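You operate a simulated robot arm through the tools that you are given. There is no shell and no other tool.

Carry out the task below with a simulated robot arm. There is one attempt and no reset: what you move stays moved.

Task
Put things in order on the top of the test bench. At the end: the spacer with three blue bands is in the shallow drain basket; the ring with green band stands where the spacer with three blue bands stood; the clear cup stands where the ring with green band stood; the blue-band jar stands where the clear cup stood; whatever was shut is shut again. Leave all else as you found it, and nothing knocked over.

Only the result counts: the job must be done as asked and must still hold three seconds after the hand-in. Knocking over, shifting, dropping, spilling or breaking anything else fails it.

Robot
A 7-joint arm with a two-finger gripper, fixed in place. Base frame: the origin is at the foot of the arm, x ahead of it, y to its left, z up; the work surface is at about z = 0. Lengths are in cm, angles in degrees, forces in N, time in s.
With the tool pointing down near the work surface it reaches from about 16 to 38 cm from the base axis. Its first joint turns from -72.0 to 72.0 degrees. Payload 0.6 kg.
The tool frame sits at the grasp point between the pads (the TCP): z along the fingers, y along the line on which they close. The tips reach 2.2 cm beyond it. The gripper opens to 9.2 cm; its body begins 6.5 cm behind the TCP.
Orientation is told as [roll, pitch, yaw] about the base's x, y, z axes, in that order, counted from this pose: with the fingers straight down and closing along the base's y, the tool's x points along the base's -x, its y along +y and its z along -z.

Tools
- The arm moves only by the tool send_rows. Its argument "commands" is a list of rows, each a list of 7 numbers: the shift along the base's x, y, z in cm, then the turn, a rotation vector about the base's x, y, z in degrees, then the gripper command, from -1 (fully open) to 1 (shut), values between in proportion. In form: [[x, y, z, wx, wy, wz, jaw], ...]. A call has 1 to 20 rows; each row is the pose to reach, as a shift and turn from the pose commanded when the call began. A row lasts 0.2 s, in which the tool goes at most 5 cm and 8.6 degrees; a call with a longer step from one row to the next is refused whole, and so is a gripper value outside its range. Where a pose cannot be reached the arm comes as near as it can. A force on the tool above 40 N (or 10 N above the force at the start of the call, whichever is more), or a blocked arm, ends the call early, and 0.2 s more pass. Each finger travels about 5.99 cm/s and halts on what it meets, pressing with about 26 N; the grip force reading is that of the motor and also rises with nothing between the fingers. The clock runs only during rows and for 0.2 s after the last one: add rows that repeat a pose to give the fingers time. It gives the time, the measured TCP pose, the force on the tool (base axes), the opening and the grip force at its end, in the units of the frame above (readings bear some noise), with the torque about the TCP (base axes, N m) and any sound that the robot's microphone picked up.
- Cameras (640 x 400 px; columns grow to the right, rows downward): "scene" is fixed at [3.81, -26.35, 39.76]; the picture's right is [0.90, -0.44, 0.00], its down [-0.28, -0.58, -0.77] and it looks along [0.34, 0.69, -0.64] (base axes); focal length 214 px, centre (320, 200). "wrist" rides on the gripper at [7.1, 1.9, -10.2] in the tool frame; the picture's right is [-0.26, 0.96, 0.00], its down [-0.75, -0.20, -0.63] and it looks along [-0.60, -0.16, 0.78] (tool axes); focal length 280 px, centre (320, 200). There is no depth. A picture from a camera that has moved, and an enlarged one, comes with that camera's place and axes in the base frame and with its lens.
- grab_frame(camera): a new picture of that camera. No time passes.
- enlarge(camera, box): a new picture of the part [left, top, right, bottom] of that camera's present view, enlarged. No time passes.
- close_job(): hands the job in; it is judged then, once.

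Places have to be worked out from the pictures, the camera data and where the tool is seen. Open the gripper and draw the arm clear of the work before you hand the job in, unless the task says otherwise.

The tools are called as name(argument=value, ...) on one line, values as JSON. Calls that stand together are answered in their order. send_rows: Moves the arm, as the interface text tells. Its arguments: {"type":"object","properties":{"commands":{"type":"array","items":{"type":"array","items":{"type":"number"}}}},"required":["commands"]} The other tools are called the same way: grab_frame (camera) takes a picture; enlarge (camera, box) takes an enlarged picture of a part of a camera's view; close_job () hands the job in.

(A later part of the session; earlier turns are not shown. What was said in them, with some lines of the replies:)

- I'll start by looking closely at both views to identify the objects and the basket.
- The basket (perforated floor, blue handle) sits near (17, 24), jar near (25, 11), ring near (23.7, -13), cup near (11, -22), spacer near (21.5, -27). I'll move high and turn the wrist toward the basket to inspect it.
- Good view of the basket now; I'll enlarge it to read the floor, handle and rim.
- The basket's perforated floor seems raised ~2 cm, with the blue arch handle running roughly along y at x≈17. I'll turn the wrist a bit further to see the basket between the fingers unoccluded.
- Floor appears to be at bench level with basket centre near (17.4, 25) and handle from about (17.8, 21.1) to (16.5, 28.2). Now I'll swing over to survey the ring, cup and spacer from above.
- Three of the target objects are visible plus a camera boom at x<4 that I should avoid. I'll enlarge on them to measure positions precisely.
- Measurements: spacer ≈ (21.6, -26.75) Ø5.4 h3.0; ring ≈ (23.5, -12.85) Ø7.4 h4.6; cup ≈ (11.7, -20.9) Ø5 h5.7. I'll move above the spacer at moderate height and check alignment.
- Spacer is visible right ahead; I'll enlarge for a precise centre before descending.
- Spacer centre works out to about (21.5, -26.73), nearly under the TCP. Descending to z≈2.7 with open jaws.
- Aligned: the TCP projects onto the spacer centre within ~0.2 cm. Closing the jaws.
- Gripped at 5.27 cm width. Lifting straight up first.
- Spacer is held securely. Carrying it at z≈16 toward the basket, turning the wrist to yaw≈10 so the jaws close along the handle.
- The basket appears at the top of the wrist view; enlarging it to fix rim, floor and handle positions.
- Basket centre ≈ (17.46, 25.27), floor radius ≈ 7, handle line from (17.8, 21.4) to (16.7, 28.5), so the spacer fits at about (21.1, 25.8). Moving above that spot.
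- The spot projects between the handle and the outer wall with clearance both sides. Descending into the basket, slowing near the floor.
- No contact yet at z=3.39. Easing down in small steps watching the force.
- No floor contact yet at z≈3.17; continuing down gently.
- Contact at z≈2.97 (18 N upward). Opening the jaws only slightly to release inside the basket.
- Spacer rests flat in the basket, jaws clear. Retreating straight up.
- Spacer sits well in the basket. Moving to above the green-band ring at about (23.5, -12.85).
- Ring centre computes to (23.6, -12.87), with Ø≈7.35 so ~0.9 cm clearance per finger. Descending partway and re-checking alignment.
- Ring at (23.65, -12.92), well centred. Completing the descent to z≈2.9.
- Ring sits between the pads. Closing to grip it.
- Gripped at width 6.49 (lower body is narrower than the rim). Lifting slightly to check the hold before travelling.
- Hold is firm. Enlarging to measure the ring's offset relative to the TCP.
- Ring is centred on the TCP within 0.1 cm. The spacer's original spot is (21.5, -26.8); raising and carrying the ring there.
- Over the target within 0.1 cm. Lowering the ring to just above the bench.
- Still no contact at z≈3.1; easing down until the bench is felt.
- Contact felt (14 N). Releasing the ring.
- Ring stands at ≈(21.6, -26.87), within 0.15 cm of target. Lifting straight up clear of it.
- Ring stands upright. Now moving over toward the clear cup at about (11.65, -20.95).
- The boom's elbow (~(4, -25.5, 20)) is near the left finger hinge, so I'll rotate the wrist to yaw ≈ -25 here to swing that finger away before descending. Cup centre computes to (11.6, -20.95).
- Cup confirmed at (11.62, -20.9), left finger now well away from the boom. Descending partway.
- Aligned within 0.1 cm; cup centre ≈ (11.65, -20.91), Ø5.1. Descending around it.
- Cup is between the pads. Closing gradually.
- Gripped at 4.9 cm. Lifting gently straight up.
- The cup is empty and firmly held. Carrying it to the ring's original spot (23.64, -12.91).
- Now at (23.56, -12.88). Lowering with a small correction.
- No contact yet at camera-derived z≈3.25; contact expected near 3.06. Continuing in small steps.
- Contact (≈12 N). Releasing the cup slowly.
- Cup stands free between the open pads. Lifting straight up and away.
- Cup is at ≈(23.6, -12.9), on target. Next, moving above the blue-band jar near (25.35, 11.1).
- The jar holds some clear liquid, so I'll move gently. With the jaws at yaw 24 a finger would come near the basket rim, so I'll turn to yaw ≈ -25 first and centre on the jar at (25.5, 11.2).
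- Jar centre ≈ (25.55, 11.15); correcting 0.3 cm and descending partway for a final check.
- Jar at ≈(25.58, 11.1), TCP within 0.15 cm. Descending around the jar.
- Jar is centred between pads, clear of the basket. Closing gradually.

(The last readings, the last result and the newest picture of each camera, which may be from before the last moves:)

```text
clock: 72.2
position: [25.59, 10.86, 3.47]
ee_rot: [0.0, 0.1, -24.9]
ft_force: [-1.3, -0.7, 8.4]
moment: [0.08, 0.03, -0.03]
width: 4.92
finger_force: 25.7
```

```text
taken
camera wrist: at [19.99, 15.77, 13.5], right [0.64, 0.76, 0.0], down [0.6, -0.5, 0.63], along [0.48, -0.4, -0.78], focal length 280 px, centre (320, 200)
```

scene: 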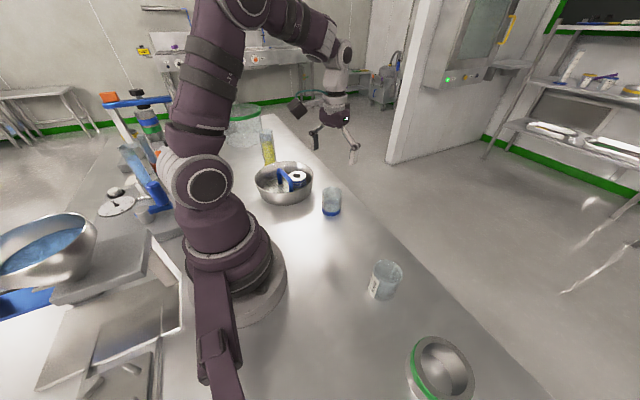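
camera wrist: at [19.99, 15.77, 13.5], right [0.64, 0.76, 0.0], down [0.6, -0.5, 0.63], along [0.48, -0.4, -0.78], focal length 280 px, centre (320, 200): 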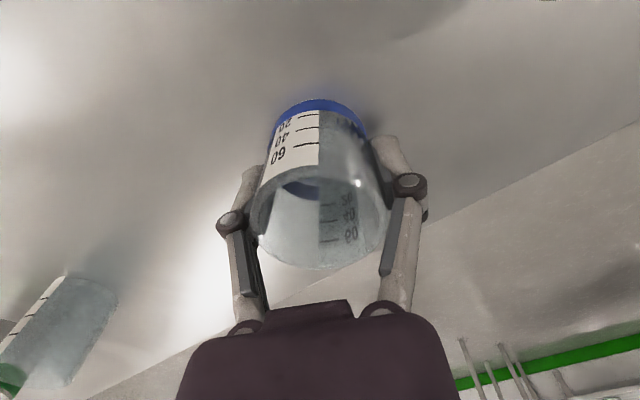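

Gripped at 4.92 cm. Lifting the jar gently.

send_rows(commands=[[0, 0, 0.2, 0, 0, 0, 1], [0, 0, 0.6, 0, 0, 0, 1], [0, 0, 1.2, 0, 0, 0, 1], [0, 0, 2, 0, 0, 0, 1], [0, 0, 3, 0, 0, 0, 1], [0, 0, 4.1, 0, 0, 0, 1], [0, 0, 5.2, 0, 0, 0, 1], [0, 0, 6.3, 0, 0, 0, 1], [0, 0, 7.3, 0, 0, 0, 1], [0, 0, 8.1, 0, 0, 0, 1], [0, 0, 8.6, 0, 0, 0, 1], [0, 0, 8.8, 0, 0, 0, 1], [0, 0, 8.8, 0, 0, 0, 1]])

grab_frame(camera="wrist")

grab_frame(camera="scene")

```text
clock: 75.0
position: [25.71, 10.9, 12.1]
ee_rot: [0.0, 0.0, -24.9]
ft_force: [-0.4, -0.2, -0.5]
moment: [0.03, 0.01, -0.01]
width: 4.93
finger_force: 26.2
```

```text
taken
camera wrist: at [20.11, 15.74, 22.26], right [0.64, 0.76, 0.0], down [0.6, -0.5, 0.63], along [0.48, -0.4, -0.78], focal length 280 px, centre (320, 200)
```

wrist: 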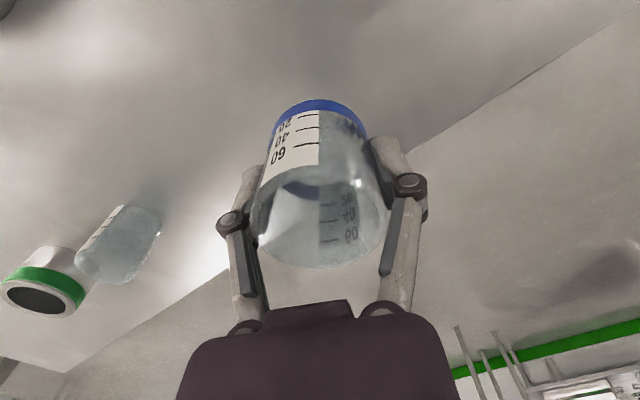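

```text
taken
```

scene: 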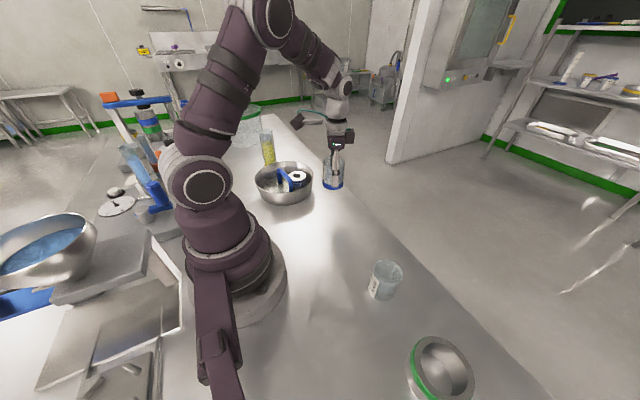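

Carrying the jar smoothly to the cup's original spot (11.64, -20.91).

send_rows(commands=[[-0.14, -0.32, 0, 0, 0, 0, 1], [-0.56, -1.28, 0, 0, 0, 0, 1], [-1.27, -2.87, 0, 0, 0, 0, 1], [-2.12, -4.79, 0, 0, 0, 0, 1], [-2.96, -6.71, 0, 0, 0, 0, 1], [-3.81, -8.62, 0, 0, 0, 0, 1], [-4.66, -10.54, 0, 0, 0, 0, 1], [-5.5, -12.46, 0, 0, 0, 0, 1], [-6.35, -14.37, 0, 0, 0, 0, 1], [-7.2, -16.29, 0, 0, 0, 0, 1], [-8.04, -18.21, 0, 0, 0, 0, 1], [-8.89, -20.12, 0, 0, 0, 0, 1], [-9.74, -22.04, 0, 0, 0, 0, 1], [-10.58, -23.96, 0, 0, 0, 0, 1], [-11.43, -25.87, 0, 0, 0, 0, 1], [-12.28, -27.79, 0, 0, 0, 0, 1], [-12.98, -29.38, 0, 0, 0, 0, 1], [-13.55, -30.66, 0, 0, 0, 0, 1], [-13.97, -31.62, 0, 0, 0, 0, 1], [-14.11, -31.94, 0, 0, 0, 0, 1]])

grab_frame(camera="wrist")

grab_frame(camera="scene")

```text
clock: 79.2
position: [11.55, -21.03, 12.12]
ee_rot: [0.1, -0.1, -24.8]
ft_force: [-0.2, 0.3, -0.2]
moment: [0.02, -0.01, -0.03]
width: 4.92
finger_force: 26.1
```

```text
taken
camera wrist: at [5.89, -16.14, 22.23], right [0.64, 0.77, 0.0], down [0.6, -0.5, 0.63], along [0.48, -0.4, -0.78], focal length 280 px, centre (320, 200)
```

wrist: 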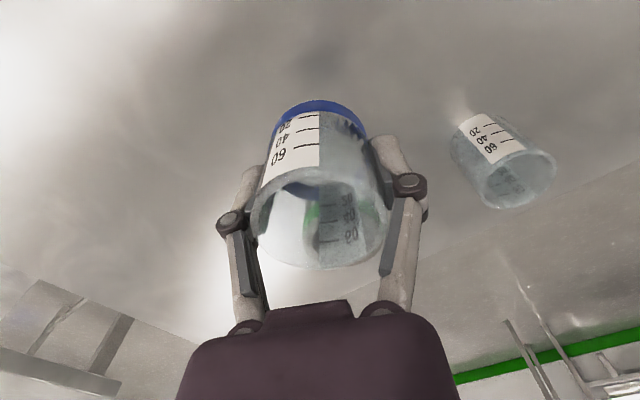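

```text
taken
```

scene: 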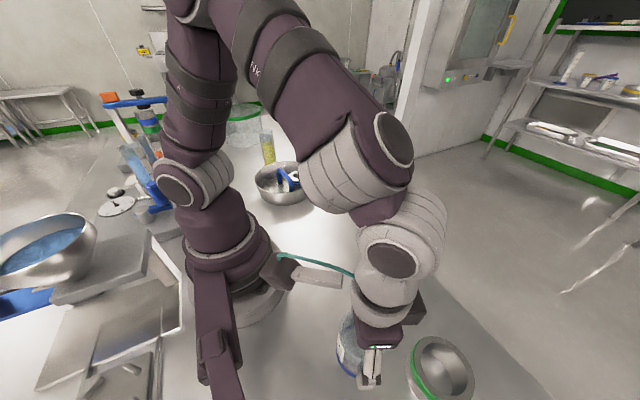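

At (11.54, -20.84); correcting slightly and lowering gently.

send_rows(commands=[[0.03, -0.02, -0.3, 0, 0, 0, 1], [0.07, -0.05, -1, 0, 0, 0, 1], [0.12, -0.08, -2, 0, 0, 0, 1], [0.15, -0.11, -3.1, 0, 0, 0, 1], [0.15, -0.11, -4.2, 0, 0, 0, 1], [0.15, -0.11, -5.3, 0, 0, 0, 1], [0.15, -0.11, -6.3, 0, 0, 0, 1], [0.15, -0.11, -7.2, 0, 0, 0, 1], [0.15, -0.11, -7.9, 0, 0, 0, 1], [0.15, -0.11, -8.3, 0, 0, 0, 1], [0.15, -0.11, -8.5, 0, 0, 0, 1], [0.15, -0.11, -8.5, 0, 0, 0, 1]])

grab_frame(camera="wrist")

```text
clock: 81.8
position: [11.76, -21.18, 3.79]
ee_rot: [0.0, 0.0, -25.1]
ft_force: [-0.1, 0.4, -0.7]
moment: [-0.02, 0.01, 0.01]
width: 4.95
finger_force: 25.9
```

```text
taken
camera wrist: at [6.15, -16.31, 13.76], right [0.64, 0.76, 0.0], down [0.6, -0.5, 0.63], along [0.48, -0.4, -0.78], focal length 280 px, centre (320, 200)
```

wrist: 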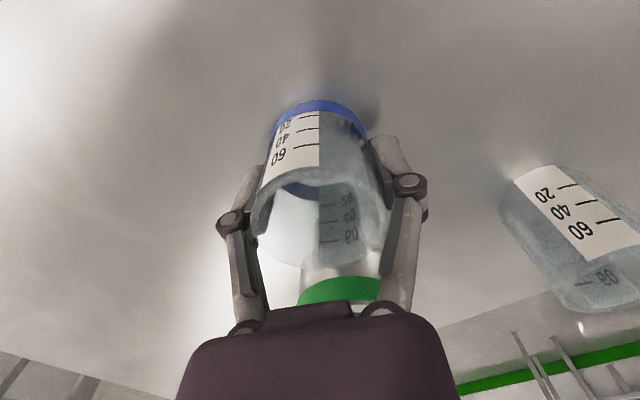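

Camera-derived TCP (11.78, -21.02, 3.56); nudging back 0.1 cm and easing down to contact.

send_rows(commands=[[-0.09, 0.07, -0.08, 0, 0, 0, 1], [-0.09, 0.07, -0.16, 0, 0, 0, 1], [-0.09, 0.07, -0.16, 0, 0, 0, 1]])

send_rows(commands=[[0, 0, -0.07, 0, 0, 0, 1], [0, 0, -0.12, 0, 0, 0, 1], [0, 0, -0.12, 0, 0, 0, 1]])

grab_frame(camera="wrist")

```text
clock: 82.6
position: [11.65, -21.18, 3.54]
ee_rot: [0.0, 0.1, -25.1]
ft_force: [-0.2, -0.7, -0.7]
moment: [-0.01, 0.0, 0.02]
width: 4.91
finger_force: 25.2
```

```text
clock: 83.4
position: [11.66, -21.15, 3.33]
ee_rot: [0.0, 0.0, -25.0]
ft_force: [-1.2, 2.0, 8.4]
moment: [0.16, -0.01, 0.03]
width: 4.91
finger_force: 26.0
```

```text
taken
camera wrist: at [6.03, -16.25, 13.51], right [0.64, 0.76, 0.0], down [0.6, -0.5, 0.63], along [0.48, -0.4, -0.78], focal length 280 px, centre (320, 200)
```

wrist: 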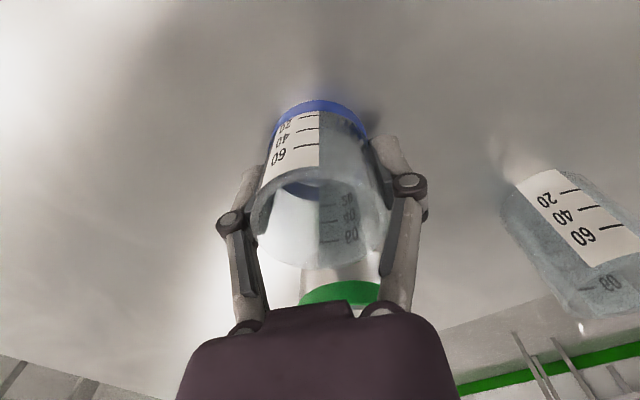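

Contact (8.4 N) with TCP at (11.67, -20.96). Releasing the jar slowly.

send_rows(commands=[[0, 0, 0.05, 0, 0, 0, -0.12], [0, 0, 0.05, 0, 0, 0, -0.25], [0, 0, 0.05, 0, 0, 0, -0.5], [0, 0, 0.05, 0, 0, 0, -0.8], [0, 0, 0.05, 0, 0, 0, -0.9], [0, 0, 0.05, 0, 0, 0, -0.9]])

grab_frame(camera="wrist")

```text
clock: 84.8
position: [11.62, -21.17, 3.47]
ee_rot: [0.0, 0.0, -25.0]
ft_force: [-0.6, -0.2, 0.0]
moment: [0.01, 0.05, -0.01]
width: 8.75
finger_force: 0.0
```

```text
taken
camera wrist: at [6.03, -16.2, 13.56], right [0.64, 0.76, 0.0], down [0.6, -0.5, 0.63], along [0.48, -0.4, -0.78], focal length 280 px, centre (320, 200)
```

wrist: 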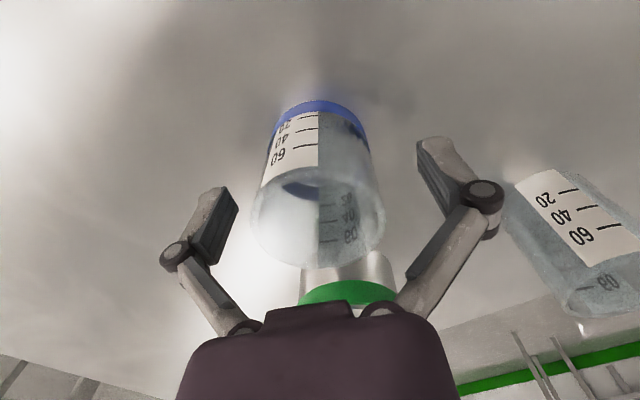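

Jar stands free. Lifting straight up.

send_rows(commands=[[0, 0, 0.5, 0, 0, 0, -0.9], [0, 0, 1.4, 0, 0, 0, -0.9], [0, 0, 3, 0, 0, 0, -0.9], [0, 0, 5, 0, 0, 0, -0.9], [0, 0, 7.5, 0, 0, 0, -0.9], [0, 0, 10.5, 0, 0, 0, -0.9], [0, 0, 13.3, 0, 0, 0, -0.9], [0, 0, 13.3, 0, 0, 0, -0.9]])

enlarge(camera="wrist", box=[240, 30, 400, 150])

grab_frame(camera="wrist")

```text
clock: 86.6
position: [11.57, -21.19, 16.94]
ee_rot: [0.0, 0.1, -25.0]
ft_force: [0.7, 0.2, -0.3]
moment: [0.02, 0.01, -0.02]
width: 8.75
finger_force: 0.0
```

```text
3.33 times, centred on (320, 90) of wrist
camera zoom: at [5.97, -16.23, 26.97], right [0.64, 0.76, 0.0], down [0.6, -0.5, 0.63], along [0.48, -0.4, -0.78], focal length 935 px, centre (320, 567)
```

zoom: 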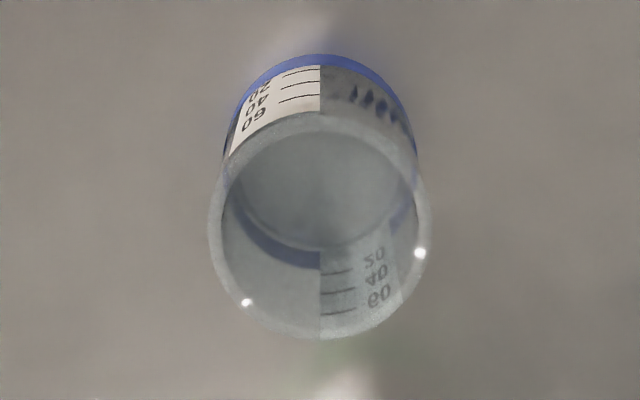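

```text
taken
camera wrist: at [5.97, -16.23, 26.97], right [0.64, 0.76, 0.0], down [0.6, -0.5, 0.63], along [0.48, -0.4, -0.78], focal length 280 px, centre (320, 200)
```

wrist: 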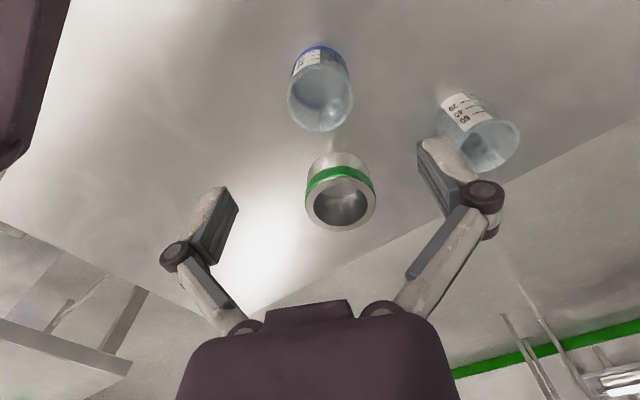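

Jar is within ~0.2 cm of the cup's former place. Retreating the arm upward toward the centre and opening the gripper fully, then I'll verify everything.

send_rows(commands=[[1, 2, 0.5, 0, 0, 2, -1], [2.2, 4, 1.5, 0, 0, 5, -1], [3.6, 6, 3, 0, 0, 8, -1], [5, 8, 4.5, 0, 0, 11, -1], [6.5, 10, 6, 0, 0, 14, -1], [8, 12, 7.5, 0, 0, 17, -1], [9.5, 14, 9, 0, 0, 20, -1], [11, 15.5, 10, 0, 0, 23, -1], [12.5, 16.8, 10.3, 0, 0, 25, -1], [12.5, 16.8, 10.3, 0, 0, 25, -1]])

grab_frame(camera="scene")

grab_frame(camera="wrist")

enlarge(camera="scene", box=[300, 240, 556, 400])

enlarge(camera="scene", box=[225, 120, 385, 220])

```text
clock: 88.8
position: [24.08, -4.31, 26.95]
ee_rot: [-0.1, 0.0, 0.1]
ft_force: [1.0, 0.1, 0.1]
moment: [0.0, 0.0, 0.0]
width: 9.18
finger_force: 0.0
```

```text
taken
```

scene: 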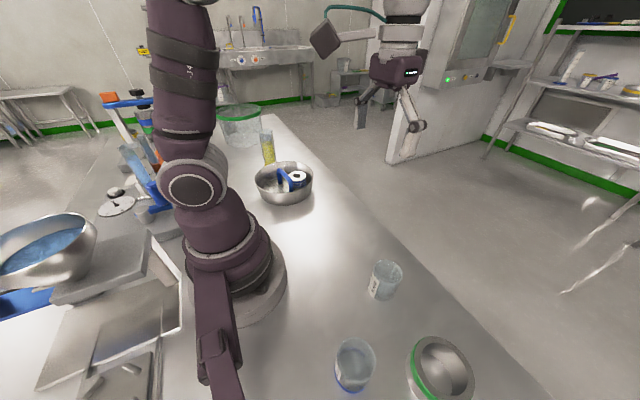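

```text
taken
camera wrist: at [17.02, -2.14, 37.1], right [0.26, 0.97, 0.0], down [0.75, -0.2, 0.63], along [0.6, -0.16, -0.78], focal length 280 px, centre (320, 200)
```

wrist: 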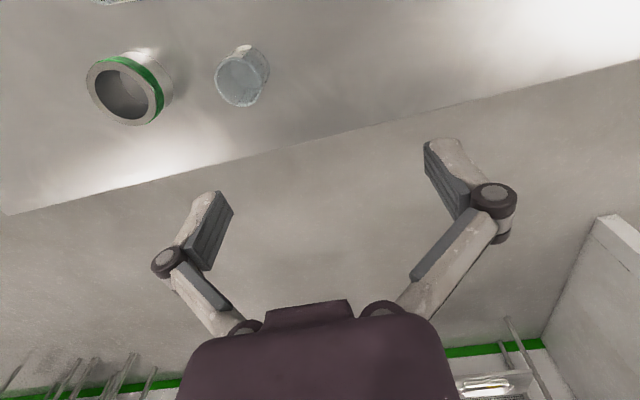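

```text
2.50 times, centred on (428, 320) of scene
camera zoom: at [3.81, -26.35, 39.76], right [0.9, -0.44, 0.0], down [-0.28, -0.58, -0.77], along [0.34, 0.69, -0.64], focal length 536 px, centre (50, -100)
```

zoom: 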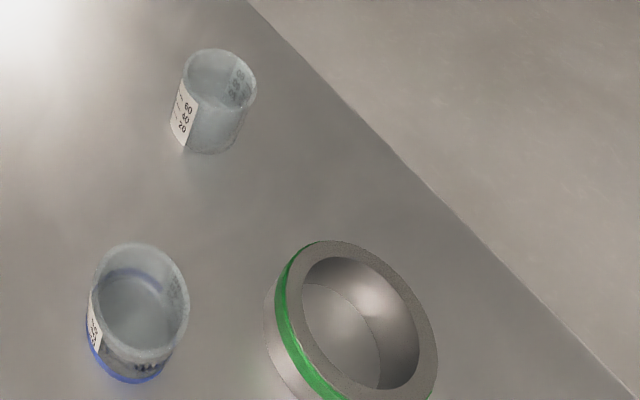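

```text
4.00 times, centred on (305, 170) of scene
camera zoom: at [3.81, -26.35, 39.76], right [0.9, -0.44, 0.0], down [-0.28, -0.58, -0.77], along [0.34, 0.69, -0.64], focal length 858 px, centre (380, 320)
```

zoom: 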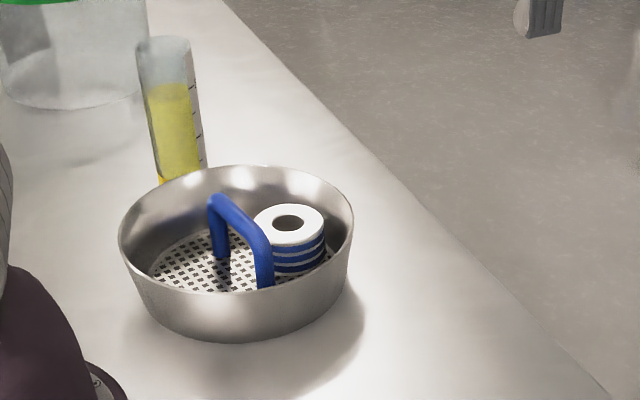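

All items are in place: the spacer lies flat in the basket, and the ring, cup and jar stand upright at the vacated spots. Nothing had to be opened. The gripper is open and the arm is clear, so I'm handing in.

close_job()

```text
The job is handed in.
```

All four moves are done and the job is handed in; I haven't seen the judge's result. Final pictures showed everything upright.

| Object | Now at | Distance from target |
|---|---|---|
| Spacer with three blue bands | shallow drain basket, flat on the floor beside the blue handle | not applicable |
| Ring with green band | where the spacer stood | about 0.15 cm |
| Clear cup | where the ring stood | about 0.1 cm |
| Blue-band jar | where the cup stood | about 0.2 cm |

The distances are worked out from the camera pictures. The jar looked as if it held some clear liquid, so I moved it slowly and saw no sign of a spill.

I found nothing shut, so I opened nothing. I touched no other objects, and the arm ended near its starting pose, clear of the bench, with the gripper open.
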